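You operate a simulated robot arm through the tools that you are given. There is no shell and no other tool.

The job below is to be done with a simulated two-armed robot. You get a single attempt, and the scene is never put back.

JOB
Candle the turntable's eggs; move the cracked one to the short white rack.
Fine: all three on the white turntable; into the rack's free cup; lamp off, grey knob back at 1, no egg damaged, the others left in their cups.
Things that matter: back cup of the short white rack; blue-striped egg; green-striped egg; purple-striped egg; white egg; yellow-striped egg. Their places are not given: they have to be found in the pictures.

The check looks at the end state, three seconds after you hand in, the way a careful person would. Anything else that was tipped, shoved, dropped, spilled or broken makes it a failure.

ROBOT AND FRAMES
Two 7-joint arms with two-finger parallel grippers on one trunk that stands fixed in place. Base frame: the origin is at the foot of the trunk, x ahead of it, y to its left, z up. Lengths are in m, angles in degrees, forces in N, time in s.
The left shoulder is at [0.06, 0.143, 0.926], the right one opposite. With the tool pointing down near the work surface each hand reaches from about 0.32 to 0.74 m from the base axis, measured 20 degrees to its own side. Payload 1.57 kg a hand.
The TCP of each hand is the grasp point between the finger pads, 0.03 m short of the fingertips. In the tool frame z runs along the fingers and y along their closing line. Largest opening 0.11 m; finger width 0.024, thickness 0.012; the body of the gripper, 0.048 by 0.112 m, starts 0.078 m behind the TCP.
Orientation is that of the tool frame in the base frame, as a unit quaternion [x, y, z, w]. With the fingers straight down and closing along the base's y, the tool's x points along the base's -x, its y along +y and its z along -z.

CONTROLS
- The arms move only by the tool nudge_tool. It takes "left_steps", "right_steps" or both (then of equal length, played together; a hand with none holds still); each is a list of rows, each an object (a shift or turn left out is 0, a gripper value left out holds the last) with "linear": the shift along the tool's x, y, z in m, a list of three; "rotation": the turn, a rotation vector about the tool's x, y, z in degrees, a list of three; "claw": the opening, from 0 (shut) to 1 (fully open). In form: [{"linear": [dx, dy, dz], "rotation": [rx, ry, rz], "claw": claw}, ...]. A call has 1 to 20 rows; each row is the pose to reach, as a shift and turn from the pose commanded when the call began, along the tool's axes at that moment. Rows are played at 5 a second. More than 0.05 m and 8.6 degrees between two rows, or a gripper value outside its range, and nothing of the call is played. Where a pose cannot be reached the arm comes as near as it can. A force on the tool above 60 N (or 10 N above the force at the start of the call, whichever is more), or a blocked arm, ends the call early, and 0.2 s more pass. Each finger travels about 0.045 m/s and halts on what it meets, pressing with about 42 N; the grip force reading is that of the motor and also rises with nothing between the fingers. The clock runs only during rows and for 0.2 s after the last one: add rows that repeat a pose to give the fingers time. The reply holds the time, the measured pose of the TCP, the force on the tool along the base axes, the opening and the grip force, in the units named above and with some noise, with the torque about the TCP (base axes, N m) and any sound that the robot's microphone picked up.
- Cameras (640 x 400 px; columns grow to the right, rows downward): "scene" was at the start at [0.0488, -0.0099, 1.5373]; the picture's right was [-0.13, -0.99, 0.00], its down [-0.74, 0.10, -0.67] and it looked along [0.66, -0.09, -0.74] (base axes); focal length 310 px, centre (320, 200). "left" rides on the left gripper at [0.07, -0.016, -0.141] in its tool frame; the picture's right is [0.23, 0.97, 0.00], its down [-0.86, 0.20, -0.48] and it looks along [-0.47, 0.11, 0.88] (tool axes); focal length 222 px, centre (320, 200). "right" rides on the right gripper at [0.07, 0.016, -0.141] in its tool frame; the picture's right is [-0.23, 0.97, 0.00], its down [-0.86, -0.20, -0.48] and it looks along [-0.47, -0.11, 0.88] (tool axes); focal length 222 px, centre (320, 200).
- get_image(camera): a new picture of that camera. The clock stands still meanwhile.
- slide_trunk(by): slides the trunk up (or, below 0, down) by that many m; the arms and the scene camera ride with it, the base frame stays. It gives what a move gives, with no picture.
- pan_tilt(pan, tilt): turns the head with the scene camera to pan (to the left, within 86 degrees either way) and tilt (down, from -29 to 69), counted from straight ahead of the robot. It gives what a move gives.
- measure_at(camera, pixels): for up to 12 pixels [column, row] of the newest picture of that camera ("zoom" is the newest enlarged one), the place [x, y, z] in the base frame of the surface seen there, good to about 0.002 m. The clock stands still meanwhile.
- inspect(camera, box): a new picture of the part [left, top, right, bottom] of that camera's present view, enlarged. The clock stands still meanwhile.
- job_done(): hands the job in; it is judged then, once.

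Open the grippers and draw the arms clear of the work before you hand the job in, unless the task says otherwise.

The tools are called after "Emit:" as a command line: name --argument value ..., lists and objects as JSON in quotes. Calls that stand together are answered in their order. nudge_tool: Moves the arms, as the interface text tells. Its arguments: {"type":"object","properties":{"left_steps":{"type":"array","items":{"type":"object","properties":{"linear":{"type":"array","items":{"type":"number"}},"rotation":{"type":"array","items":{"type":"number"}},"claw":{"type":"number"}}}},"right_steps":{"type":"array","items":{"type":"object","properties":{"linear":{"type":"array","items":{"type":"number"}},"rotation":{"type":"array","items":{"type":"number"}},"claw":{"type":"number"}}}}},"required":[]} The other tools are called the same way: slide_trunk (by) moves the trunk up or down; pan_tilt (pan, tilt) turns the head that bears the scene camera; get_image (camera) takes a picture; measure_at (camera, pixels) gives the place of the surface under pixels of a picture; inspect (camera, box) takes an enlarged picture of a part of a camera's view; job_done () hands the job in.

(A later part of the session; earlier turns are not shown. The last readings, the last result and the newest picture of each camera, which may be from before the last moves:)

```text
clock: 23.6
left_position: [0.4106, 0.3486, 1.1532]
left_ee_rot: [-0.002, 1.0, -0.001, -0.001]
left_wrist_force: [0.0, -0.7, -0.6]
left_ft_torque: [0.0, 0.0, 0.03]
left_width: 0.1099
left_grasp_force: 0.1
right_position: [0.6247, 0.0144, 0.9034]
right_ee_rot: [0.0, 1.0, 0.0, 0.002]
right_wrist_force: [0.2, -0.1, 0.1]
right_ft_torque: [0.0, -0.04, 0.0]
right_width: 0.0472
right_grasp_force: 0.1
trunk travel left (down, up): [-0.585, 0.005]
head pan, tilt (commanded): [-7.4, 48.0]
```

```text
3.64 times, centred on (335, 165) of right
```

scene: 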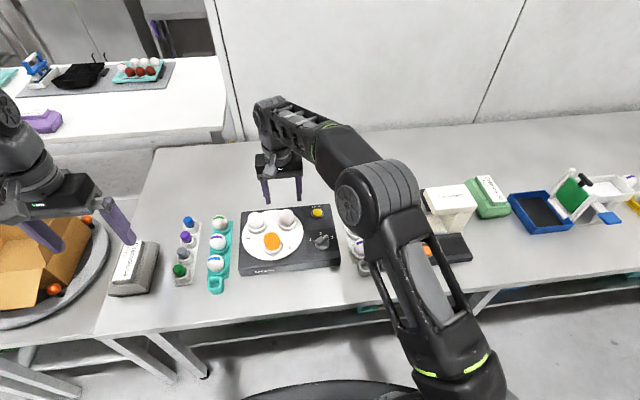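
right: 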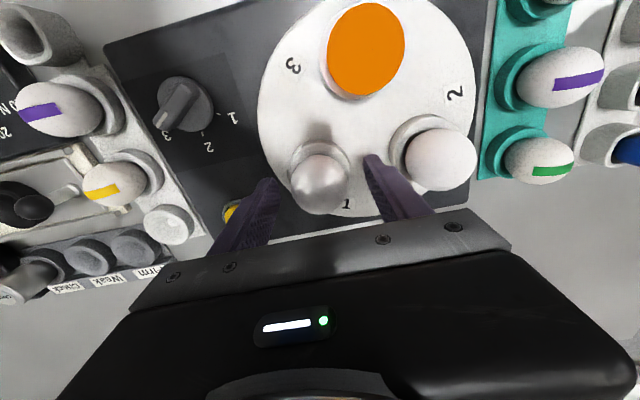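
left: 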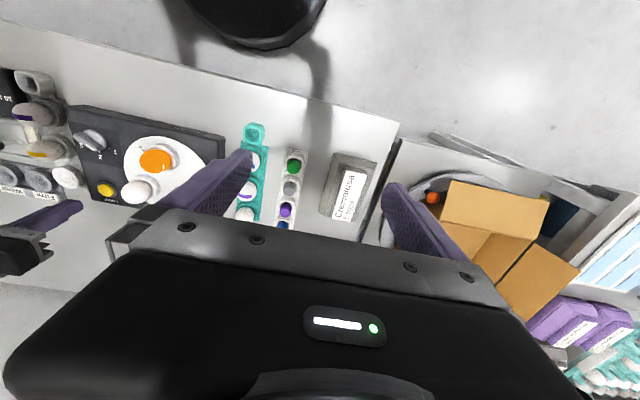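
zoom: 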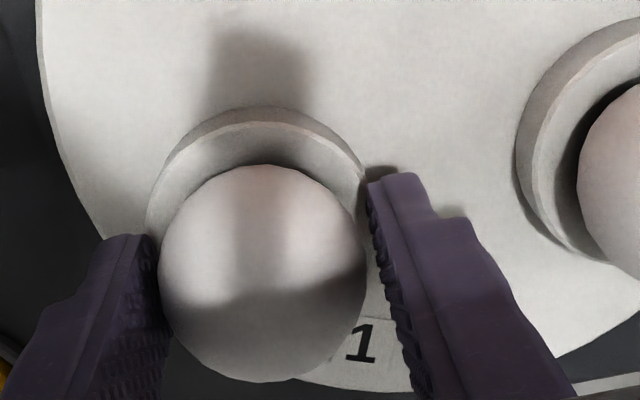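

No contact yet at 47 mm, fingers are just beside the egg. I creep inward.

Emit:
nudge_tool --right_steps '[{"claw": 0.42}, {"claw": 0.412}, {"claw": 0.412}]'

Emit:
nudge_tool --right_steps '[{"claw": 0.406}, {"claw": 0.402}, {"claw": 0.402}]'

```text
clock: 24.4
left_position: [0.4114, 0.3496, 1.1539]
left_ee_rot: [-0.002, 1.0, 0.001, 0.0]
left_wrist_force: [0.8, -0.4, 0.0]
left_ft_torque: [0.01, 0.02, -0.01]
left_width: 0.1098
left_grasp_force: 0.0
right_position: [0.6255, 0.0135, 0.9037]
right_ee_rot: [0.0, 1.0, 0.0, 0.001]
right_wrist_force: [-0.1, -1.0, 0.3]
right_ft_torque: [-0.02, 0.0, 0.03]
right_width: 0.0456
right_grasp_force: 0.1
trunk travel left (down, up): [-0.585, 0.005]
head pan, tilt (commanded): [-7.4, 48.0]
```

```text
clock: 25.2
left_position: [0.4101, 0.3486, 1.1532]
left_ee_rot: [-0.001, 1.0, 0.0, -0.001]
left_wrist_force: [-0.2, -0.2, 0.9]
left_ft_torque: [0.01, 0.0, 0.01]
left_width: 0.1099
left_grasp_force: 0.0
right_position: [0.6243, 0.0139, 0.9036]
right_ee_rot: [0.0, 1.0, 0.0, 0.002]
right_wrist_force: [0.4, -0.2, -0.1]
right_ft_torque: [0.02, -0.01, -0.03]
right_width: 0.0453
right_grasp_force: 0.4
trunk travel left (down, up): [-0.585, 0.005]
head pan, tilt (commanded): [-7.4, 48.0]
```

The opening stays at 45.3 mm against a 44.2 mm command, with 0.4 N: first touch. I tighten a little more.

Emit:
nudge_tool --right_steps '[{"claw": 0.398}, {"claw": 0.395}, {"claw": 0.395}, {"claw": 0.395}]'

```text
clock: 26.2
left_position: [0.4122, 0.3484, 1.1538]
left_ee_rot: [-0.001, 1.0, 0.0, 0.0]
left_wrist_force: [0.7, -0.5, -1.2]
left_ft_torque: [-0.04, 0.02, -0.01]
left_width: 0.11
left_grasp_force: 0.1
right_position: [0.6259, 0.0132, 0.9045]
right_ee_rot: [0.0, 1.0, 0.0, 0.002]
right_wrist_force: [1.1, 0.0, 0.1]
right_ft_torque: [-0.02, -0.02, 0.0]
right_width: 0.0444
right_grasp_force: 0.3
trunk travel left (down, up): [-0.585, 0.005]
head pan, tilt (commanded): [-7.4, 48.0]
```

Width 44.4 mm with 0.3 N, still light. I go on in small steps.

Emit:
nudge_tool --right_steps '[{"claw": 0.392}, {"claw": 0.39}, {"claw": 0.39}, {"claw": 0.39}]'

Emit:
inspect --camera "right" --box '[250, 110, 420, 220]'

```text
clock: 27.2
left_position: [0.4113, 0.3487, 1.1538]
left_ee_rot: [-0.001, 1.0, 0.0, 0.0]
left_wrist_force: [0.6, -0.2, 0.0]
left_ft_torque: [-0.01, 0.0, -0.02]
left_width: 0.11
left_grasp_force: 0.1
right_position: [0.6259, 0.0144, 0.9035]
right_ee_rot: [-0.001, 1.0, 0.001, 0.002]
right_wrist_force: [0.1, 0.2, 0.6]
right_ft_torque: [0.01, -0.02, 0.0]
right_width: 0.0442
right_grasp_force: 2.3
trunk travel left (down, up): [-0.585, 0.005]
head pan, tilt (commanded): [-7.4, 48.0]
```

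```text
3.64 times, centred on (335, 165) of right
```

zoom: 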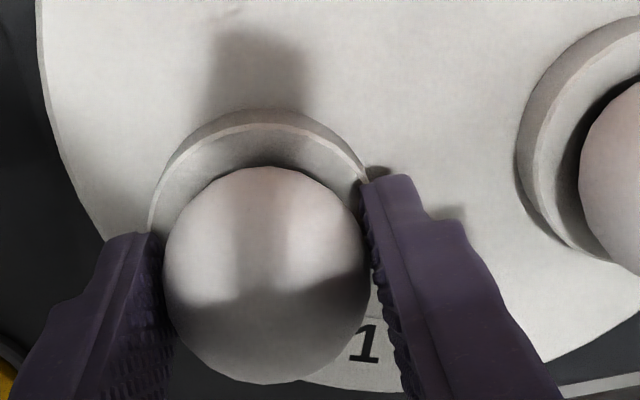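

Both fingers now touch, with 2.3 N at 44.2 mm. I tighten slightly for a secure but gentle hold.

Emit:
nudge_tool --right_steps '[{"claw": 0.388}, {"claw": 0.386}, {"claw": 0.386}, {"claw": 0.386}]'

```text
clock: 28.2
left_position: [0.4106, 0.3488, 1.1531]
left_ee_rot: [-0.001, 1.0, 0.0, 0.001]
left_wrist_force: [0.1, 0.1, -0.9]
left_ft_torque: [-0.01, 0.01, 0.0]
left_width: 0.11
left_grasp_force: 0.0
right_position: [0.6251, 0.0143, 0.904]
right_ee_rot: [0.0, 1.0, 0.0, 0.002]
right_wrist_force: [0.3, -1.1, -0.6]
right_ft_torque: [-0.02, 0.01, -0.01]
right_width: 0.0437
right_grasp_force: 7.0
trunk travel left (down, up): [-0.585, 0.005]
head pan, tilt (commanded): [-7.4, 48.0]
```

7.0 N is more than needed, so I ease back a touch and lift slowly by 1.5 cm to test the hold.

Emit:
nudge_tool --right_steps '[{"claw": 0.388}, {"linear": [0, 0, -0.002], "claw": 0.388}, {"linear": [0, 0, -0.005]}, {"linear": [0, 0, -0.01]}, {"linear": [0, 0, -0.015]}, {"linear": [0, 0, -0.015]}]'

Emit:
inspect --camera "scene" --box '[240, 180, 340, 260]'

Emit:
inspect --camera "right" --box '[250, 110, 420, 220]'

```text
clock: 29.6
left_position: [0.411, 0.3491, 1.1532]
left_ee_rot: [-0.001, 1.0, 0.0, 0.0]
left_wrist_force: [-0.3, 0.1, -0.5]
left_ft_torque: [-0.02, -0.02, -0.02]
left_width: 0.1099
left_grasp_force: 0.0
right_position: [0.6248, 0.0138, 0.9188]
right_ee_rot: [0.0, 1.0, 0.0, 0.003]
right_wrist_force: [0.4, -0.4, 0.0]
right_ft_torque: [-0.01, 0.0, 0.0]
right_width: 0.0434
right_grasp_force: 7.8
trunk travel left (down, up): [-0.585, 0.005]
head pan, tilt (commanded): [-7.4, 48.0]
```

```text
5.00 times, centred on (290, 220) of scene
```

zoom: 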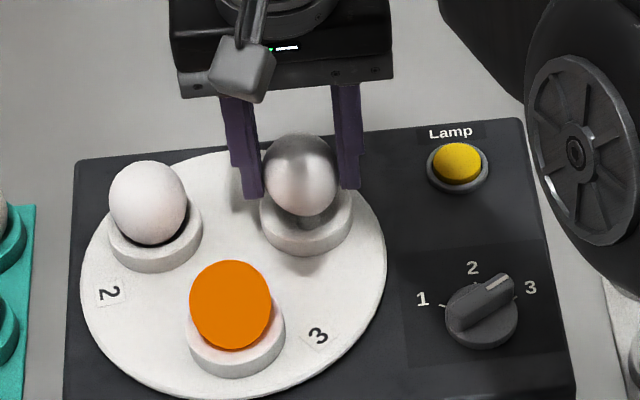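

```text
3.64 times, centred on (335, 165) of right
```

zoom: 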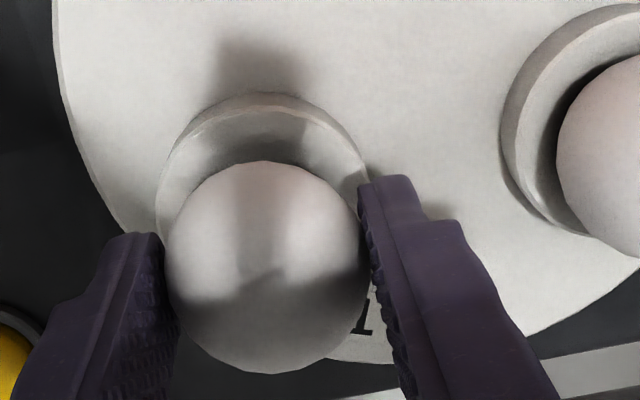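

The egg is lifted clear and upright (scene zoom 300,175). I ease the grip by a hair (still over the cup) and read the force.

Emit:
nudge_tool --right_steps '[{"claw": 0.39}, {"claw": 0.39}, {"claw": 0.39}]'

```text
clock: 30.4
left_position: [0.4108, 0.3492, 1.1534]
left_ee_rot: [-0.001, 1.0, 0.001, 0.0]
left_wrist_force: [-0.8, 0.0, -0.3]
left_ft_torque: [0.0, -0.01, 0.03]
left_width: 0.1102
left_grasp_force: 0.1
right_position: [0.6258, 0.0144, 0.9197]
right_ee_rot: [0.0, 1.0, 0.0, 0.001]
right_wrist_force: [0.2, 0.3, 0.0]
right_ft_torque: [0.03, -0.03, -0.01]
right_width: 0.0434
right_grasp_force: 9.2
trunk travel left (down, up): [-0.585, 0.005]
head pan, tilt (commanded): [-7.4, 48.0]
```

The reading crept up to 9.2 N, as if the force builds up over time, so I open the command slightly to 0.394 to unwind it.

Emit:
nudge_tool --right_steps '[{"claw": 0.394}, {"claw": 0.394}]'

```text
clock: 31.0
left_position: [0.4115, 0.3494, 1.1531]
left_ee_rot: [-0.001, 1.0, -0.001, 0.0]
left_wrist_force: [0.2, -0.8, 0.0]
left_ft_torque: [0.02, 0.02, 0.0]
left_width: 0.11
left_grasp_force: 0.1
right_position: [0.6264, 0.013, 0.9198]
right_ee_rot: [-0.001, 1.0, 0.001, 0.001]
right_wrist_force: [-0.4, -0.1, 0.7]
right_ft_torque: [0.03, 0.01, -0.01]
right_width: 0.0439
right_grasp_force: 0.7
trunk travel left (down, up): [-0.585, 0.005]
head pan, tilt (commanded): [-7.4, 48.0]
```

Force dropped to 0.7 N, so that is almost loose. I set 0.392 and look whether the egg is still held.

Emit:
nudge_tool --right_steps '[{"claw": 0.392}, {"claw": 0.392}]'

Emit:
inspect --camera "right" --box '[250, 110, 420, 220]'

Emit:
inspect --camera "scene" --box '[240, 180, 340, 260]'

```text
clock: 31.6
left_position: [0.4115, 0.3489, 1.1535]
left_ee_rot: [0.0, 1.0, -0.001, -0.001]
left_wrist_force: [-0.7, 0.1, 1.0]
left_ft_torque: [0.01, -0.01, -0.01]
left_width: 0.11
left_grasp_force: 0.0
right_position: [0.6247, 0.0138, 0.9196]
right_ee_rot: [0.0, 1.0, 0.0, 0.002]
right_wrist_force: [-1.3, 1.0, 0.7]
right_ft_torque: [0.05, -0.01, -0.03]
right_width: 0.0438
right_grasp_force: 0.1
trunk travel left (down, up): [-0.585, 0.005]
head pan, tilt (commanded): [-7.4, 48.0]
```

```text
3.64 times, centred on (335, 165) of right
```

zoom: 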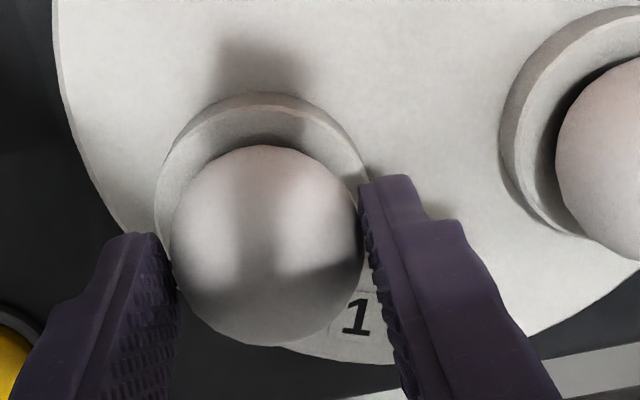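

```text
5.00 times, centred on (290, 220) of scene
```

zoom: 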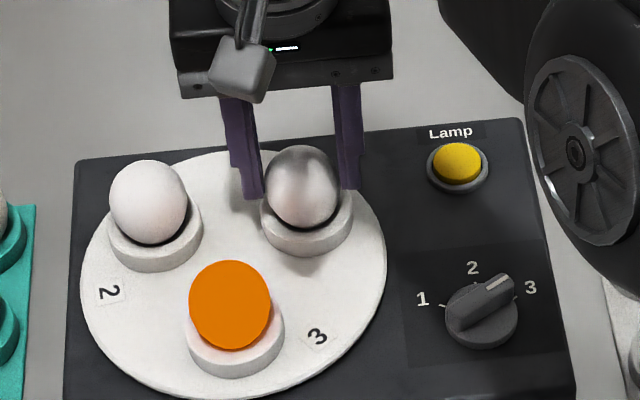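

The egg slid softly back into its cup and stands upright there. I reopen slightly, go back down to grasp height and regrip, this time leaving the command at a firmer value.

Emit:
nudge_tool --right_steps '[{"claw": 0.45}, {"claw": 0.45}, {"linear": [0, 0, 0.005], "claw": 0.45}, {"linear": [0, 0, 0.011]}, {"linear": [0, 0, 0.0155]}, {"linear": [0, 0, 0.0155]}]'

Emit:
inspect --camera "right" --box '[250, 110, 420, 220]'

Emit:
inspect --camera "scene" --box '[240, 180, 340, 260]'

```text
clock: 33.0
left_position: [0.4117, 0.3497, 1.1551]
left_ee_rot: [-0.001, 1.0, 0.0, 0.0]
left_wrist_force: [0.2, 0.1, 1.1]
left_ft_torque: [0.03, 0.02, 0.05]
left_width: 0.1099
left_grasp_force: 0.1
right_position: [0.6243, 0.0133, 0.9041]
right_ee_rot: [0.0, 1.0, 0.0, 0.003]
right_wrist_force: [0.3, 0.6, 0.0]
right_ft_torque: [0.0, 0.0, -0.01]
right_width: 0.0496
right_grasp_force: 0.1
trunk travel left (down, up): [-0.585, 0.005]
head pan, tilt (commanded): [-7.4, 48.0]
```

```text
3.64 times, centred on (335, 165) of right
```

zoom: 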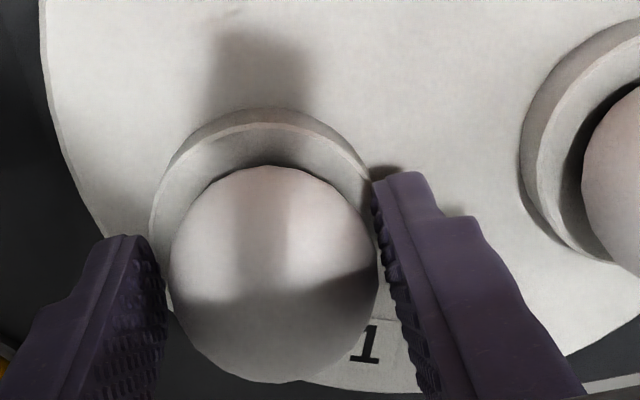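

```text
5.00 times, centred on (290, 220) of scene
```

zoom: 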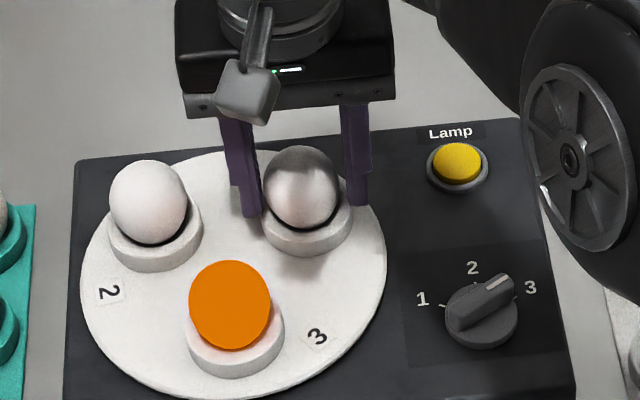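

The egg is undamaged in its cup between the fingers. I close again in small steps to a command of 0.389.

Emit:
nudge_tool --right_steps '[{"claw": 0.42}, {"claw": 0.408}, {"claw": 0.4}, {"claw": 0.395}, {"claw": 0.392}, {"claw": 0.389}, {"claw": 0.389}]'

```text
clock: 34.6
left_position: [0.4107, 0.3496, 1.1535]
left_ee_rot: [-0.001, 1.0, 0.0, -0.001]
left_wrist_force: [-0.3, 0.8, 0.6]
left_ft_torque: [0.0, -0.03, 0.01]
left_width: 0.1099
left_grasp_force: 0.1
right_position: [0.6245, 0.0134, 0.9046]
right_ee_rot: [0.0, 1.0, 0.0, 0.002]
right_wrist_force: [-0.4, 0.6, 0.0]
right_ft_torque: [0.01, 0.01, 0.02]
right_width: 0.0439
right_grasp_force: 0.5
trunk travel left (down, up): [-0.585, 0.005]
head pan, tilt (commanded): [-7.4, 48.0]
```

Only 0.5 N so far; I hold the same command a second to see whether the force builds with time.

Emit:
nudge_tool --right_steps '[{"claw": 0.389}, {"claw": 0.389}, {"claw": 0.389}, {"claw": 0.389}, {"claw": 0.389}]'

```text
clock: 35.8
left_position: [0.4103, 0.3489, 1.1542]
left_ee_rot: [-0.001, 1.0, 0.001, 0.0]
left_wrist_force: [-0.2, 0.6, 0.2]
left_ft_torque: [0.0, 0.0, 0.05]
left_width: 0.1101
left_grasp_force: 0.1
right_position: [0.6241, 0.0133, 0.904]
right_ee_rot: [0.0, 1.0, -0.001, 0.001]
right_wrist_force: [-0.5, 0.2, -0.1]
right_ft_torque: [0.03, -0.02, 0.01]
right_width: 0.0437
right_grasp_force: 0.8
trunk travel left (down, up): [-0.585, 0.005]
head pan, tilt (commanded): [-7.4, 48.0]
```

It stays near 0.8 N at 43.7 mm. I tighten to 0.386 and then 0.384, reading each.

Emit:
nudge_tool --right_steps '[{"claw": 0.386}, {"claw": 0.386}, {"claw": 0.386}]'

```text
clock: 36.6
left_position: [0.4112, 0.3497, 1.1539]
left_ee_rot: [-0.001, 1.0, -0.001, 0.0]
left_wrist_force: [0.3, -0.1, -0.1]
left_ft_torque: [0.05, 0.01, -0.01]
left_width: 0.1098
left_grasp_force: 0.1
right_position: [0.6241, 0.0138, 0.9047]
right_ee_rot: [0.0, 1.0, 0.0, 0.002]
right_wrist_force: [-0.9, 0.4, 0.1]
right_ft_torque: [0.03, -0.01, 0.0]
right_width: 0.0437
right_grasp_force: 2.5
trunk travel left (down, up): [-0.585, 0.005]
head pan, tilt (commanded): [-7.4, 48.0]
```

Emit:
nudge_tool --right_steps '[{"claw": 0.384}, {"claw": 0.384}, {"claw": 0.384}]'

```text
clock: 37.4
left_position: [0.4115, 0.349, 1.1535]
left_ee_rot: [-0.001, 1.0, 0.0, 0.0]
left_wrist_force: [0.4, -0.8, 0.2]
left_ft_torque: [0.01, 0.03, -0.02]
left_width: 0.1101
left_grasp_force: 0.1
right_position: [0.6242, 0.0128, 0.9041]
right_ee_rot: [-0.001, 1.0, 0.0, 0.002]
right_wrist_force: [0.3, 0.8, 0.0]
right_ft_torque: [0.02, 0.0, 0.0]
right_width: 0.0431
right_grasp_force: 9.3
trunk travel left (down, up): [-0.585, 0.005]
head pan, tilt (commanded): [-7.4, 48.0]
```

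Grip is now 9.3 N at 43.1 mm, enough for a hold. I lift slowly to z ≈ 0.96 and look.

Emit:
nudge_tool --right_steps '[{"linear": [0, 0, -0.003]}, {"linear": [0, 0, -0.008]}, {"linear": [0, 0, -0.016]}, {"linear": [0, 0, -0.026]}, {"linear": [0, 0, -0.036]}, {"linear": [0, 0, -0.046]}, {"linear": [0, 0, -0.056]}, {"linear": [0, 0, -0.056]}]'

Emit:
inspect --camera "scene" --box '[240, 160, 340, 250]'

Emit:
inspect --camera "right" --box '[250, 110, 420, 220]'

```text
clock: 39.2
left_position: [0.4112, 0.349, 1.1529]
left_ee_rot: [-0.002, 1.0, -0.001, 0.0]
left_wrist_force: [-0.3, -0.3, 0.1]
left_ft_torque: [0.0, -0.03, -0.04]
left_width: 0.1101
left_grasp_force: 0.0
right_position: [0.625, 0.0143, 0.9606]
right_ee_rot: [0.001, 1.0, 0.0, 0.001]
right_wrist_force: [0.4, 0.4, -0.4]
right_ft_torque: [-0.02, 0.02, -0.01]
right_width: 0.0436
right_grasp_force: 9.3
trunk travel left (down, up): [-0.585, 0.005]
head pan, tilt (commanded): [-7.4, 48.0]
```

```text
4.44 times, centred on (290, 205) of scene
```

zoom: 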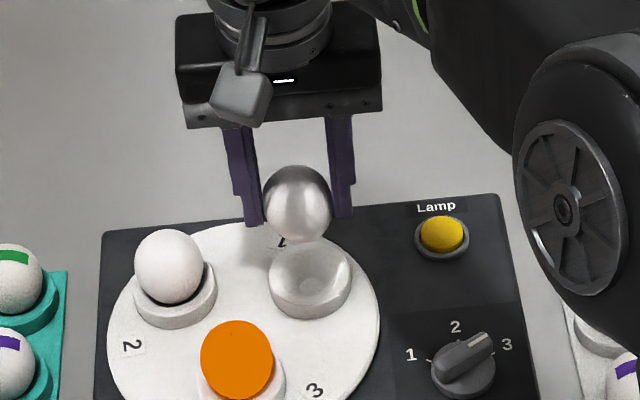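

```text
3.64 times, centred on (335, 165) of right
```

zoom: 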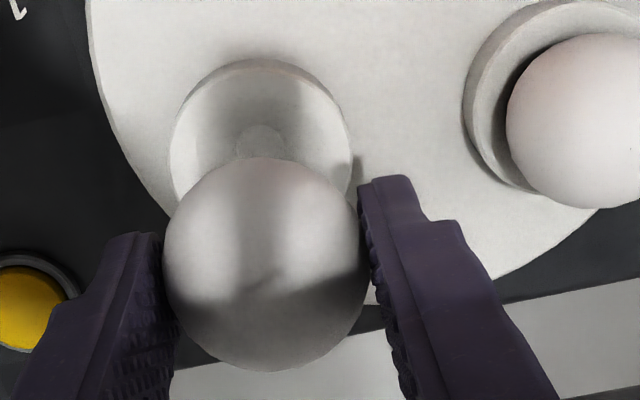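

The egg hangs upright at 9.3 N above the empty cup. I carry it at this height towards the back cup at (0.671,-0.1955), in small rows.

Emit:
nudge_tool --right_steps '[{"linear": [-0.003, -0.012, 0]}, {"linear": [-0.008, -0.034, 0]}, {"linear": [-0.013, -0.057, 0]}, {"linear": [-0.018, -0.08, 0]}, {"linear": [-0.023, -0.103, 0]}, {"linear": [-0.029, -0.126, 0]}, {"linear": [-0.034, -0.149, 0]}, {"linear": [-0.039, -0.172, 0]}, {"linear": [-0.044, -0.193, 0]}, {"linear": [-0.047, -0.205, 0]}, {"linear": [-0.047, -0.209, 0]}, {"linear": [-0.047, -0.209, 0]}]'

Emit:
get_image --camera "scene"

Emit:
get_image --camera "right"

```text
clock: 41.8
left_position: [0.4102, 0.3486, 1.1543]
left_ee_rot: [0.0, 1.0, 0.0, 0.0]
left_wrist_force: [0.2, 0.5, 0.6]
left_ft_torque: [0.01, 0.01, -0.01]
left_width: 0.11
left_grasp_force: 0.1
right_position: [0.6719, -0.1955, 0.9605]
right_ee_rot: [0.0, 1.0, 0.0, 0.002]
right_wrist_force: [0.2, 0.7, 0.0]
right_ft_torque: [-0.01, -0.03, 0.0]
right_width: 0.0437
right_grasp_force: 3.1
trunk travel left (down, up): [-0.585, 0.005]
head pan, tilt (commanded): [-7.4, 48.0]
```

```text
taken
```

scene: 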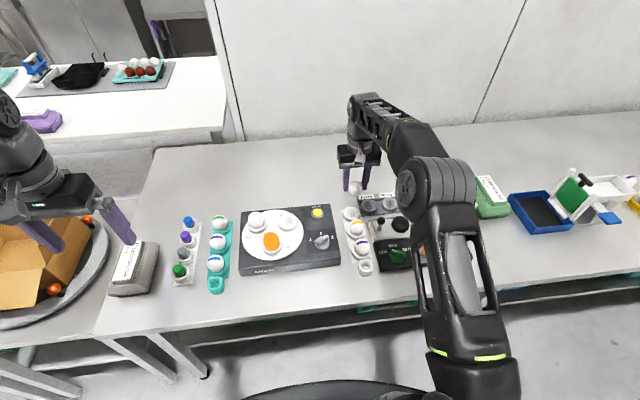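

```text
taken
```

right: 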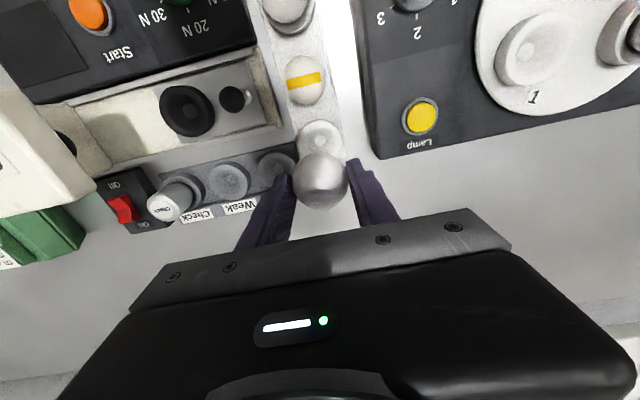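

Still held (3.1 N reading), hovering over the rack; the cup appears at right-camera (318,135). I zoom to check the egg in the fingers and measure the cup again.

Emit:
inspect --camera "right" --box '[230, 60, 400, 220]'

Emit:
inspect --camera "scene" --box '[310, 150, 410, 250]'

```text
2.50 times, centred on (315, 140) of right
```

zoom: 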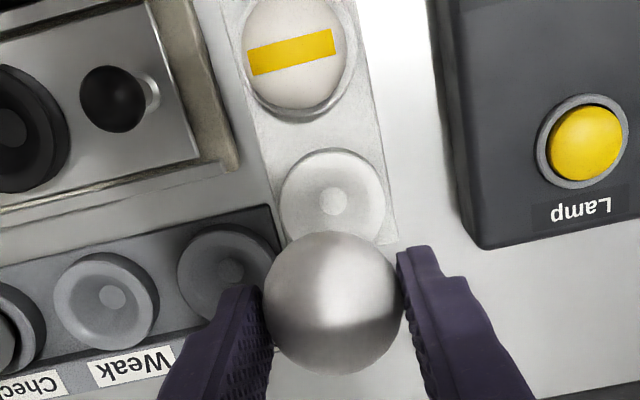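

```text
4.00 times, centred on (360, 200) of scene
```

zoom: 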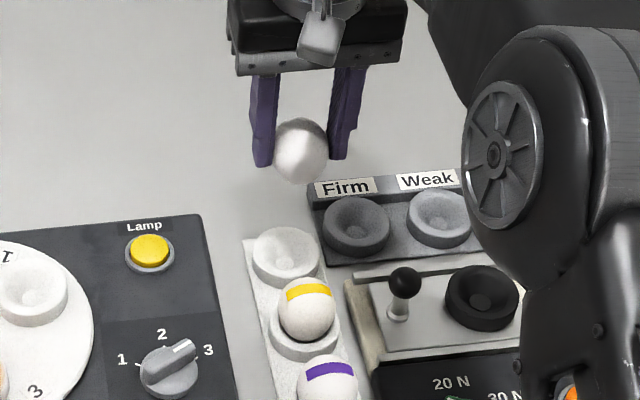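

The egg is still in place between the fingers. I measure the cup's rim points in this scene zoom, plus the box edge and the Firm rack corner.

Emit:
measure_at --camera "zoom" --pixels '[[255, 252], [317, 250], [285, 230], [285, 282], [286, 262], [300, 155], [325, 240], [312, 215], [200, 225], [215, 290], [307, 302], [330, 205]]'

Emit:
get_image --camera "right"

Emit:
measure_at --camera "right" --pixels '[[320, 141], [300, 138], [341, 137], [318, 121], [321, 155], [377, 157], [369, 120], [280, 155], [305, 85], [290, 160], [318, 180], [347, 155]]'

```text
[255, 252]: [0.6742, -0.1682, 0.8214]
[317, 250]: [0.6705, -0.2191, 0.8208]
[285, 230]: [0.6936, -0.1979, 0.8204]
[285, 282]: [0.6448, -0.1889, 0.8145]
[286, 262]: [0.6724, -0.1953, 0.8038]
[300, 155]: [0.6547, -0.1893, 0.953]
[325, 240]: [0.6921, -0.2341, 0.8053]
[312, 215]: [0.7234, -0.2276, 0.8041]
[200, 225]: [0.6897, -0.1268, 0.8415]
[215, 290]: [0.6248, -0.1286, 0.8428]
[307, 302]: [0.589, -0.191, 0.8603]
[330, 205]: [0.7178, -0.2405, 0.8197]
```

```text
taken
```

right: 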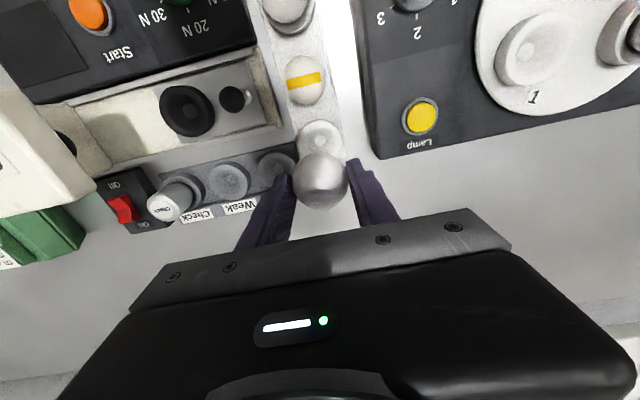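

```text
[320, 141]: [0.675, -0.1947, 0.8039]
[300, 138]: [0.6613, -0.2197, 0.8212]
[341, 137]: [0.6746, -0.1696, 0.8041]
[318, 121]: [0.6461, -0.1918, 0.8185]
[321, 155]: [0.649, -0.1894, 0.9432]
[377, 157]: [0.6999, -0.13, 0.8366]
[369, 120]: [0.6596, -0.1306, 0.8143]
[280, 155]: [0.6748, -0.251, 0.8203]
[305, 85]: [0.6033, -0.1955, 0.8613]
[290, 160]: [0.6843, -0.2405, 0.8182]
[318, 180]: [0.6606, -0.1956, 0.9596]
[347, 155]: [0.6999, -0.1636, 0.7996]
```

Cup centre is (0.671,-0.194) with rim 0.821, so the egg is above it within about 1 mm. I descend to TCP z ≈ 0.857, slowing near the end.

Emit:
nudge_tool --right_steps '[{"linear": [0, 0.001, 0.02]}, {"linear": [0, 0.001, 0.04]}, {"linear": [0, 0.001, 0.06]}, {"linear": [0, 0.001, 0.078]}, {"linear": [0, 0.001, 0.09]}, {"linear": [0, 0.001, 0.097]}, {"linear": [0, 0.001, 0.101]}, {"linear": [0, 0.001, 0.1035]}, {"linear": [0, 0.001, 0.1035]}]'

Emit:
inspect --camera "scene" --box '[310, 160, 410, 260]'

Emit:
inspect --camera "right" --box '[230, 60, 400, 220]'

```text
clock: 43.8
left_position: [0.4109, 0.3481, 1.153]
left_ee_rot: [0.0, 1.0, 0.001, 0.0]
left_wrist_force: [0.0, -0.1, 1.1]
left_ft_torque: [-0.01, 0.01, -0.02]
left_width: 0.11
left_grasp_force: 0.1
right_position: [0.6736, -0.1946, 0.8561]
right_ee_rot: [-0.001, 1.0, 0.0, 0.002]
right_wrist_force: [-0.5, 2.2, 0.4]
right_ft_torque: [0.06, 0.01, 0.0]
right_width: 0.0448
right_grasp_force: 1.3
trunk travel left (down, up): [-0.585, 0.005]
head pan, tilt (commanded): [-7.4, 48.0]
```

```text
4.00 times, centred on (360, 210) of scene
```

zoom: 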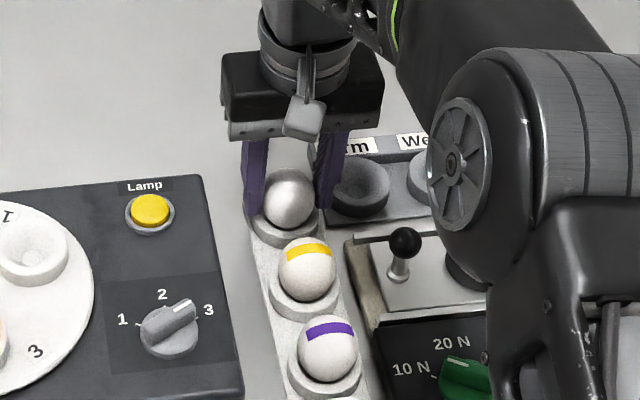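

```text
2.50 times, centred on (315, 140) of right
```

zoom: 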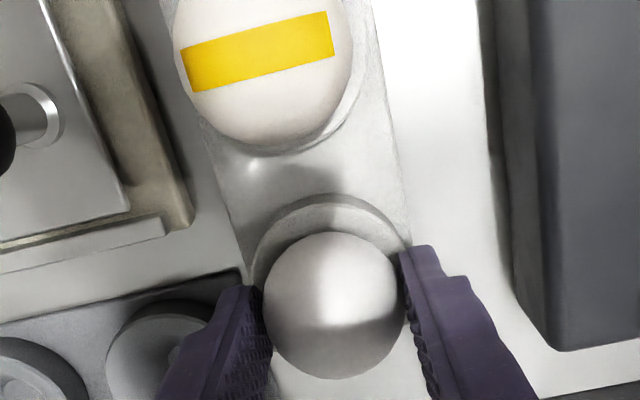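

The egg is in the cup with light contact (2.2 N sideways). I open the fingers slowly in small steps.

Emit:
nudge_tool --right_steps '[{"claw": 0.39}, {"claw": 0.4}, {"claw": 0.41}, {"claw": 0.42}, {"claw": 0.43}, {"claw": 0.445}, {"claw": 0.46}, {"claw": 0.46}]'

Emit:
inspect --camera "scene" --box '[320, 180, 390, 250]'

Emit:
inspect --camera "right" --box '[230, 60, 400, 220]'

```text
clock: 45.6
left_position: [0.4108, 0.3484, 1.1534]
left_ee_rot: [0.0, 1.0, -0.001, 0.0]
left_wrist_force: [-0.8, -0.9, -0.3]
left_ft_torque: [0.02, -0.02, -0.01]
left_width: 0.1099
left_grasp_force: 0.1
right_position: [0.6722, -0.1949, 0.855]
right_ee_rot: [0.0, 1.0, 0.0, 0.001]
right_wrist_force: [0.2, -0.5, -0.2]
right_ft_torque: [-0.01, -0.01, 0.03]
right_width: 0.0506
right_grasp_force: 0.2
trunk travel left (down, up): [-0.585, 0.005]
head pan, tilt (commanded): [-7.4, 48.0]
```

```text
5.71 times, centred on (355, 215) of scene
```

zoom: 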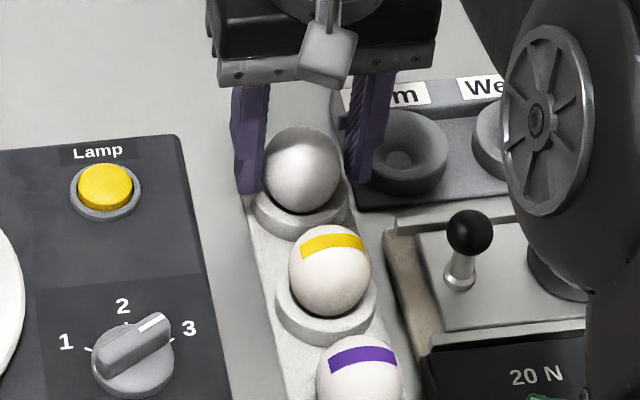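

```text
2.50 times, centred on (315, 140) of right
```

zoom: 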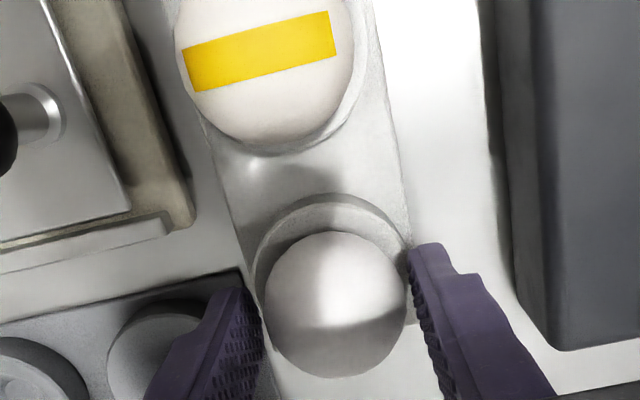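

The egg rests in the back cup and the fingers are free of it. I open a little more and lift straight up.

Emit:
nudge_tool --right_steps '[{"claw": 0.5}, {"claw": 0.52}, {"linear": [0, 0, -0.01], "claw": 0.52}, {"linear": [0, 0, -0.03]}, {"linear": [0, 0, -0.06]}, {"linear": [0, 0, -0.1]}, {"linear": [0, 0, -0.12]}, {"linear": [0, 0, -0.12]}]'

Emit:
inspect --camera "scene" --box '[310, 180, 410, 280]'

Emit:
get_image --camera "right"

```text
clock: 47.4
left_position: [0.4109, 0.3485, 1.154]
left_ee_rot: [-0.001, 1.0, 0.001, 0.0]
left_wrist_force: [0.0, 0.1, -0.2]
left_ft_torque: [-0.01, -0.02, 0.01]
left_width: 0.1099
left_grasp_force: 0.1
right_position: [0.6723, -0.1933, 0.9775]
right_ee_rot: [0.0, 1.0, 0.0, 0.001]
right_wrist_force: [0.4, -0.7, 0.2]
right_ft_torque: [0.05, -0.04, -0.01]
right_width: 0.0572
right_grasp_force: 0.1
trunk travel left (down, up): [-0.585, 0.005]
head pan, tilt (commanded): [-7.4, 48.0]
```

```text
4.00 times, centred on (360, 230) of scene
```

zoom: 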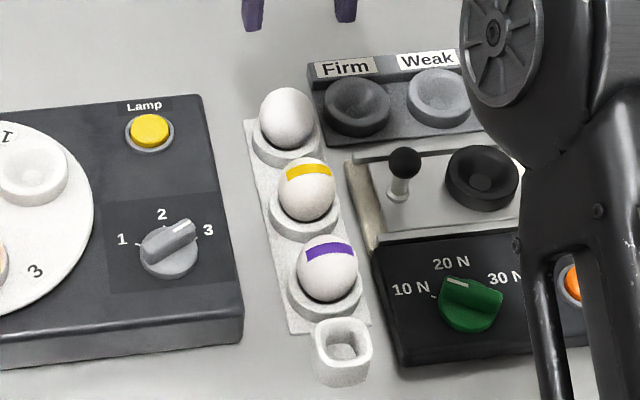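

```text
taken
```

right: 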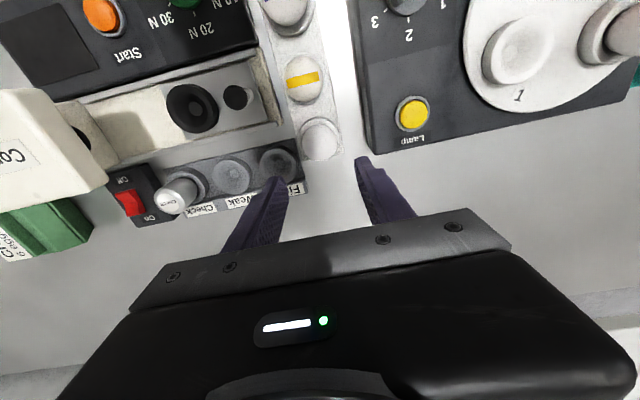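

The cracked egg stands upright in the rack's back cup (scene zoom 287,118). Next I move above the knob, yawed -60° to match its ridge at 3.

Emit:
nudge_tool --right_steps '[{"linear": [0.01, 0.01, -0.01], "rotation": [0, 0, 6], "claw": 0.45}, {"linear": [0.022, 0.021, -0.015], "rotation": [0, 0, 13]}, {"linear": [0.036, 0.034, -0.015], "rotation": [0, 0, 20]}, {"linear": [0.052, 0.048, -0.015], "rotation": [0, 0, 27]}, {"linear": [0.07, 0.063, -0.015], "rotation": [0, 0, 34]}, {"linear": [0.088, 0.079, -0.015], "rotation": [0, 0, 41]}, {"linear": [0.104, 0.093, -0.015], "rotation": [0, 0, 48]}, {"linear": [0.116, 0.104, -0.01], "rotation": [0, 0, 54]}, {"linear": [0.124, 0.111, 0.0], "rotation": [0, 0, 60]}, {"linear": [0.124, 0.111, 0.01], "rotation": [0, 0, 60]}, {"linear": [0.124, 0.111, 0.01], "rotation": [0, 0, 60]}]'

Emit:
get_image --camera "right"

Emit:
inspect --camera "right" --box '[275, 115, 365, 195]'

```text
clock: 49.8
left_position: [0.4117, 0.3496, 1.1539]
left_ee_rot: [-0.001, 1.0, 0.0, 0.0]
left_wrist_force: [0.8, 0.5, 0.1]
left_ft_torque: [-0.03, 0.02, 0.02]
left_width: 0.1102
left_grasp_force: 0.1
right_position: [0.5486, -0.0836, 0.9662]
right_ee_rot: [0.5, 0.866, 0.002, 0.001]
right_wrist_force: [-0.2, 0.5, -0.1]
right_ft_torque: [-0.01, 0.0, -0.01]
right_width: 0.0496
right_grasp_force: 0.1
trunk travel left (down, up): [-0.585, 0.005]
head pan, tilt (commanded): [-7.4, 48.0]
```

```text
taken
```

right: 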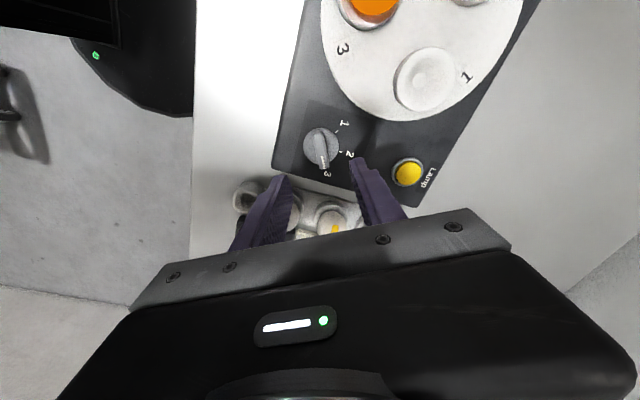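

```text
5.00 times, centred on (320, 155) of right
```

zoom: 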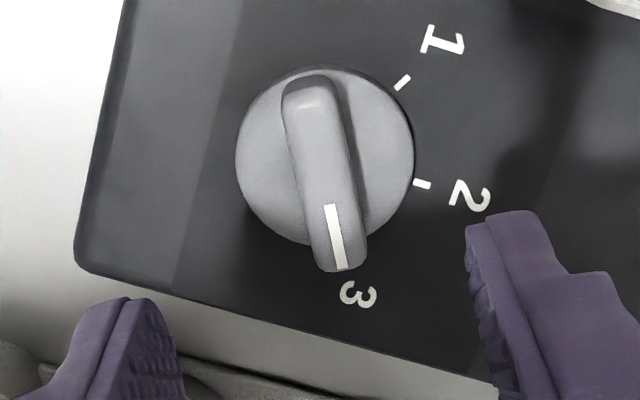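

The knob's ridge lies between the fingers at zoom (325,175). I measure its ends to get the exact centre.

Emit:
measure_at --camera "zoom" --pixels '[[310, 95], [340, 262], [322, 175], [255, 150], [395, 150], [340, 80], [290, 225], [403, 82], [422, 184], [300, 140], [350, 180], [310, 100]]'

```text
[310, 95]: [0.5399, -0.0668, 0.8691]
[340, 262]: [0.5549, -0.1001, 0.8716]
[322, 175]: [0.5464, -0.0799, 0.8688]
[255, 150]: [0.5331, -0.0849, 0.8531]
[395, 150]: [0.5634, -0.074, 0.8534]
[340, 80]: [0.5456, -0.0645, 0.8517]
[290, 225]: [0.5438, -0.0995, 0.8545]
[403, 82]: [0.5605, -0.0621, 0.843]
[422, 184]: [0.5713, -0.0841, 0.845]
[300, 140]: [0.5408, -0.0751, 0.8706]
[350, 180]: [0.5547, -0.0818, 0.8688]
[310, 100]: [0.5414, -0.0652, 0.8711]
```

Knob centre is about (0.548,-0.0825). I descend to TCP z ≈ 0.8865 and close lightly on the ridge.

Emit:
nudge_tool --right_steps '[{"linear": [0.001, -0.0003, 0.025]}, {"linear": [0.001, -0.0003, 0.05]}, {"linear": [0.001, -0.0003, 0.07]}, {"linear": [0.001, -0.0003, 0.0793]}, {"linear": [0.001, -0.0003, 0.0793], "claw": 0.3}, {"linear": [0.001, -0.0003, 0.0793], "claw": 0.17}, {"linear": [0.001, -0.0003, 0.0793], "claw": 0.1}, {"linear": [0.001, -0.0003, 0.0793], "claw": 0.09}, {"linear": [0.001, -0.0003, 0.0793], "claw": 0.09}]'

```text
clock: 51.8
left_position: [0.4116, 0.3486, 1.1527]
left_ee_rot: [-0.001, 1.0, 0.001, 0.0]
left_wrist_force: [0.6, -0.1, -0.4]
left_ft_torque: [0.01, 0.03, 0.04]
left_width: 0.11
left_grasp_force: 0.1
right_position: [0.5491, -0.0839, 0.8861]
right_ee_rot: [0.5, 0.866, 0.001, 0.001]
right_wrist_force: [5.8, 2.4, -0.4]
right_ft_torque: [-0.04, -0.1, 0.02]
right_width: 0.0149
right_grasp_force: 3.1
trunk travel left (down, up): [-0.585, 0.005]
head pan, tilt (commanded): [-7.4, 48.0]
```

Contact force is 6.3 N along the closing line, so the knob lies slightly further that way. I shift about 0.8 mm along tool y and finish the grip.

Emit:
nudge_tool --right_steps '[{"linear": [0, 0.0008, 0], "claw": 0.09}, {"linear": [0, 0.0008, 0], "claw": 0.08}, {"linear": [0, 0.0008, 0], "claw": 0.08}, {"linear": [0, 0.0008, 0], "claw": 0.08}]'

```text
clock: 52.8
left_position: [0.4138, 0.3488, 1.1534]
left_ee_rot: [-0.001, 1.0, 0.0, 0.0]
left_wrist_force: [0.0, 0.4, 0.3]
left_ft_torque: [0.02, 0.02, -0.01]
left_width: 0.1102
left_grasp_force: 0.0
right_position: [0.5485, -0.0837, 0.886]
right_ee_rot: [0.5, 0.866, 0.001, 0.002]
right_wrist_force: [5.2, 2.4, -2.7]
right_ft_torque: [0.01, -0.07, 0.02]
right_width: 0.0144
right_grasp_force: 3.1
trunk travel left (down, up): [-0.585, 0.005]
head pan, tilt (commanded): [-7.4, 48.0]
```

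Width is still 14.4 mm with 3 N; I give the fingers a bit more time and a firmer command.

Emit:
nudge_tool --right_steps '[{"linear": [0, 0.0007, 0], "claw": 0.06}, {"linear": [0, 0.0007, 0], "claw": 0.06}, {"linear": [0, 0.0007, 0], "claw": 0.06}, {"linear": [0, 0.0007, 0], "claw": 0.06}]'

Emit:
inspect --camera "right" --box '[265, 115, 375, 205]'

Emit:
inspect --camera "scene" --box '[230, 190, 360, 280]'

```text
clock: 53.8
left_position: [0.412, 0.349, 1.1531]
left_ee_rot: [-0.001, 1.0, 0.001, 0.0]
left_wrist_force: [0.2, -1.1, -0.2]
left_ft_torque: [0.01, 0.01, -0.01]
left_width: 0.1102
left_grasp_force: 0.0
right_position: [0.5496, -0.0836, 0.887]
right_ee_rot: [0.5, 0.866, 0.001, 0.001]
right_wrist_force: [6.4, 4.3, 0.1]
right_ft_torque: [0.28, 0.18, -0.04]
right_width: 0.0122
right_grasp_force: 28.6
trunk travel left (down, up): [-0.585, 0.005]
head pan, tilt (commanded): [-7.4, 48.0]
```

```text
4.44 times, centred on (320, 160) of right
```

zoom: 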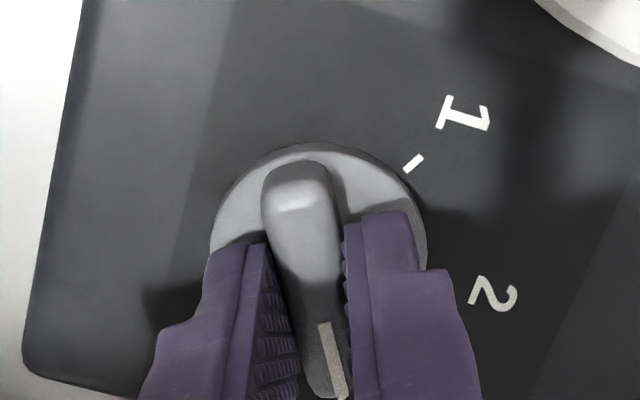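

```text
4.44 times, centred on (295, 235) of scene
```

zoom: 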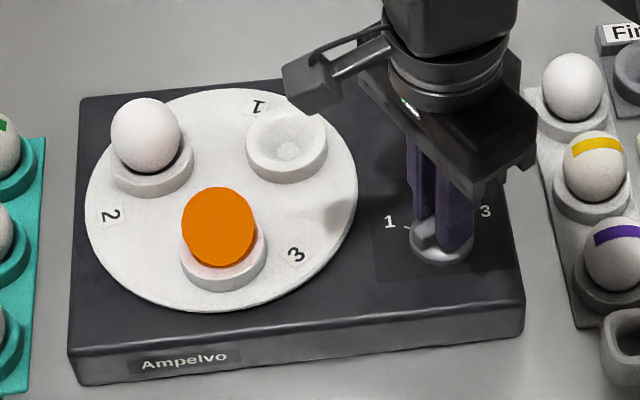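

The grip is at 28.6 N, but in the right view the fingers seem nearer the mark end of the ridge than its middle. I measure the visible knob points to check the offset.

Emit:
inspect --camera "right" --box '[265, 115, 375, 205]'

Emit:
measure_at --camera "zoom" --pixels '[[295, 172], [300, 210], [225, 230], [408, 215], [310, 148], [412, 163], [490, 292], [240, 270], [385, 225], [330, 385], [230, 250], [380, 260]]'

```text
4.44 times, centred on (320, 160) of right
```

zoom: 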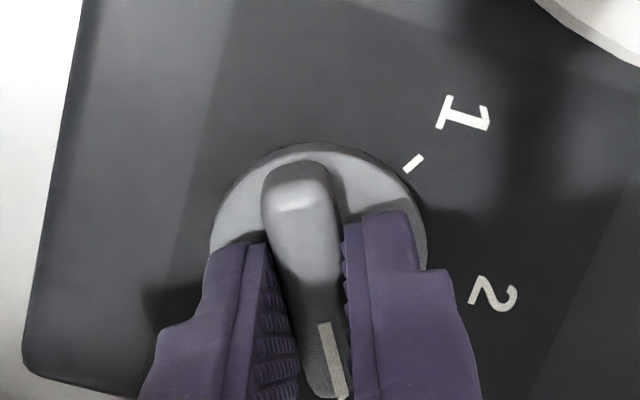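

```text
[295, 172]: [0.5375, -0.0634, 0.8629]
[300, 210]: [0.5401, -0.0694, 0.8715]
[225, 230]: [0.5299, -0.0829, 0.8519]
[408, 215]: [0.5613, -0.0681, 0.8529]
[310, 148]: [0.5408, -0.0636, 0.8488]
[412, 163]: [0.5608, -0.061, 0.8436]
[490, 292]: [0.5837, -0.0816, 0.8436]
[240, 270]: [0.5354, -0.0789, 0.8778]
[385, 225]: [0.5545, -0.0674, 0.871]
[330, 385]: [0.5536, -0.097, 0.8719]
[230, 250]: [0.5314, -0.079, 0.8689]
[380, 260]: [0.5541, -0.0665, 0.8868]
```

Fit gives knob centre (0.548,-0.082) and TCP about (0.549,-0.0837), so I'm ~2 mm off along the ridge. I open slightly, shift 1.8 mm along tool x, and regrip.

Emit:
nudge_tool --right_steps '[{"claw": 0.18}, {"claw": 0.18}, {"linear": [0.0018, 0.0003, 0], "claw": 0.18}, {"linear": [0.0018, 0.0003, 0], "claw": 0.12}, {"linear": [0.0018, 0.0003, 0], "claw": 0.08}, {"linear": [0.0018, 0.0003, 0], "claw": 0.06}, {"linear": [0.0018, 0.0003, 0], "claw": 0.06}, {"linear": [0.0018, 0.0003, 0], "claw": 0.06}]'

```text
clock: 55.6
left_position: [0.4104, 0.3493, 1.1523]
left_ee_rot: [-0.001, 1.0, 0.0, -0.001]
left_wrist_force: [-0.1, 0.3, -1.4]
left_ft_torque: [-0.01, 0.03, -0.02]
left_width: 0.1099
left_grasp_force: 0.1
right_position: [0.5479, -0.0817, 0.8873]
right_ee_rot: [0.5, 0.866, 0.0, 0.001]
right_wrist_force: [2.5, 1.6, 0.3]
right_ft_torque: [-0.17, 0.05, 0.0]
right_width: 0.0121
right_grasp_force: 29.4
trunk travel left (down, up): [-0.585, 0.005]
head pan, tilt (commanded): [-7.4, 48.0]
```

Now well centred at (0.5479,-0.0817) with low side force. I turn the knob back by 60° to 2.

Emit:
nudge_tool --right_steps '[{"rotation": [0, 0, -6]}, {"rotation": [0, 0, -12]}, {"rotation": [0, 0, -18]}, {"rotation": [0, 0, -24]}, {"rotation": [0, 0, -30]}, {"rotation": [0, 0, -36]}, {"rotation": [0, 0, -42]}, {"rotation": [0, 0, -48]}, {"rotation": [0, 0, -54]}, {"rotation": [0, 0, -60]}, {"rotation": [0, 0, -60]}]'

Emit:
inspect --camera "scene" --box '[230, 190, 360, 280]'

```text
clock: 58.0
left_position: [0.4114, 0.3473, 1.1543]
left_ee_rot: [0.0, 1.0, 0.0, 0.0]
left_wrist_force: [0.1, 0.6, 0.5]
left_ft_torque: [0.01, 0.0, 0.01]
left_width: 0.1099
left_grasp_force: 0.1
right_position: [0.5479, -0.0822, 0.8874]
right_ee_rot: [0.0, 1.0, 0.0, 0.002]
right_wrist_force: [1.6, -10.0, -3.9]
right_ft_torque: [-0.21, -0.95, 0.02]
right_width: 0.0126
right_grasp_force: 29.2
trunk travel left (down, up): [-0.585, 0.005]
head pan, tilt (commanded): [-7.4, 48.0]
```

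```text
4.44 times, centred on (295, 235) of scene
```

zoom: 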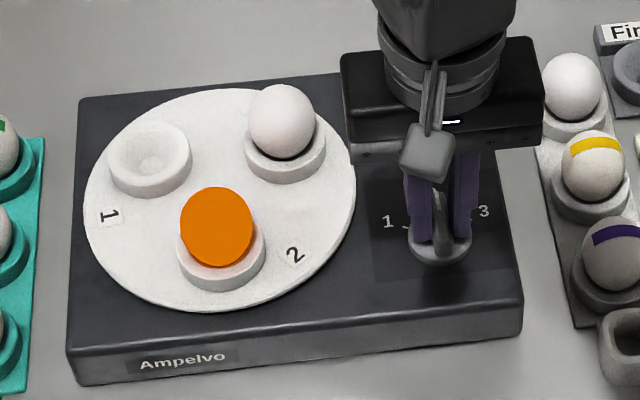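

The table shows 2 at the front again, with a 10 N side push towards -y. I shift 1 mm that way while turning the last 60° to 1.

Emit:
nudge_tool --right_steps '[{"linear": [0, -0.001, 0]}, {"linear": [0, -0.001, 0], "rotation": [0, 0, -6]}, {"linear": [0, -0.001, 0], "rotation": [0, 0, -12]}, {"linear": [0, -0.001, 0], "rotation": [0, 0, -18]}, {"linear": [0, -0.001, 0], "rotation": [0, 0, -24]}, {"linear": [0, -0.001, 0], "rotation": [0, 0, -30]}, {"linear": [0, -0.001, 0], "rotation": [0, 0, -36]}, {"linear": [0, -0.001, 0], "rotation": [0, 0, -42]}, {"linear": [0, -0.001, 0], "rotation": [0, 0, -48]}, {"linear": [0, -0.001, 0], "rotation": [0, 0, -54]}, {"linear": [0, -0.001, 0], "rotation": [0, 0, -60]}, {"linear": [0, -0.001, 0], "rotation": [0, 0, -60]}]'

Emit:
inspect --camera "scene" --box '[230, 190, 360, 280]'

Emit:
inspect --camera "right" --box '[265, 115, 375, 205]'

```text
clock: 60.6
left_position: [0.4119, 0.3482, 1.1539]
left_ee_rot: [0.0, 1.0, 0.001, 0.0]
left_wrist_force: [0.1, 0.3, 0.2]
left_ft_torque: [0.01, 0.05, 0.02]
left_width: 0.1099
left_grasp_force: 0.1
right_position: [0.549, -0.0821, 0.887]
right_ee_rot: [-0.501, 0.865, -0.002, 0.002]
right_wrist_force: [8.1, -8.4, -7.0]
right_ft_torque: [0.46, -0.42, 0.01]
right_width: 0.0125
right_grasp_force: 29.6
trunk travel left (down, up): [-0.585, 0.005]
head pan, tilt (commanded): [-7.4, 48.0]
```

```text
4.44 times, centred on (295, 235) of scene
```

zoom: 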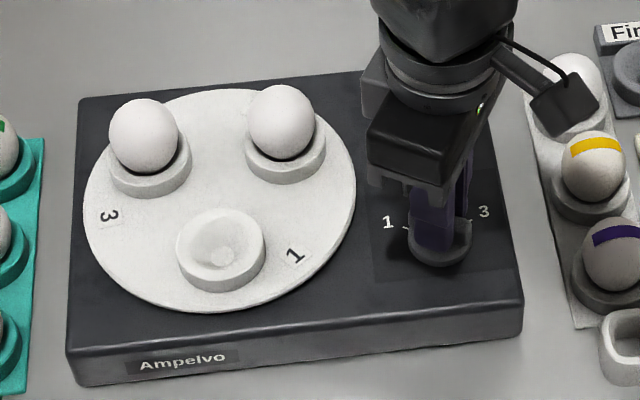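

```text
4.44 times, centred on (320, 160) of right
```

zoom: 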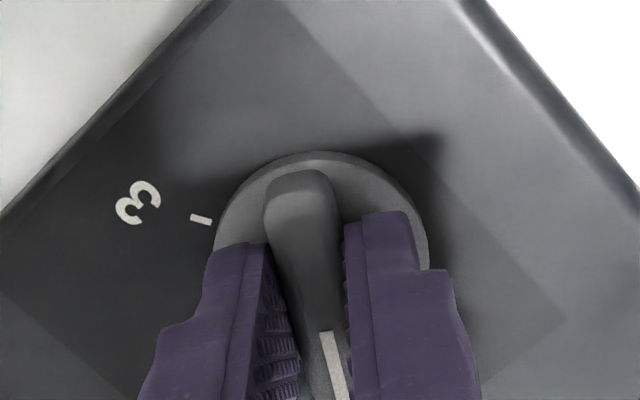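

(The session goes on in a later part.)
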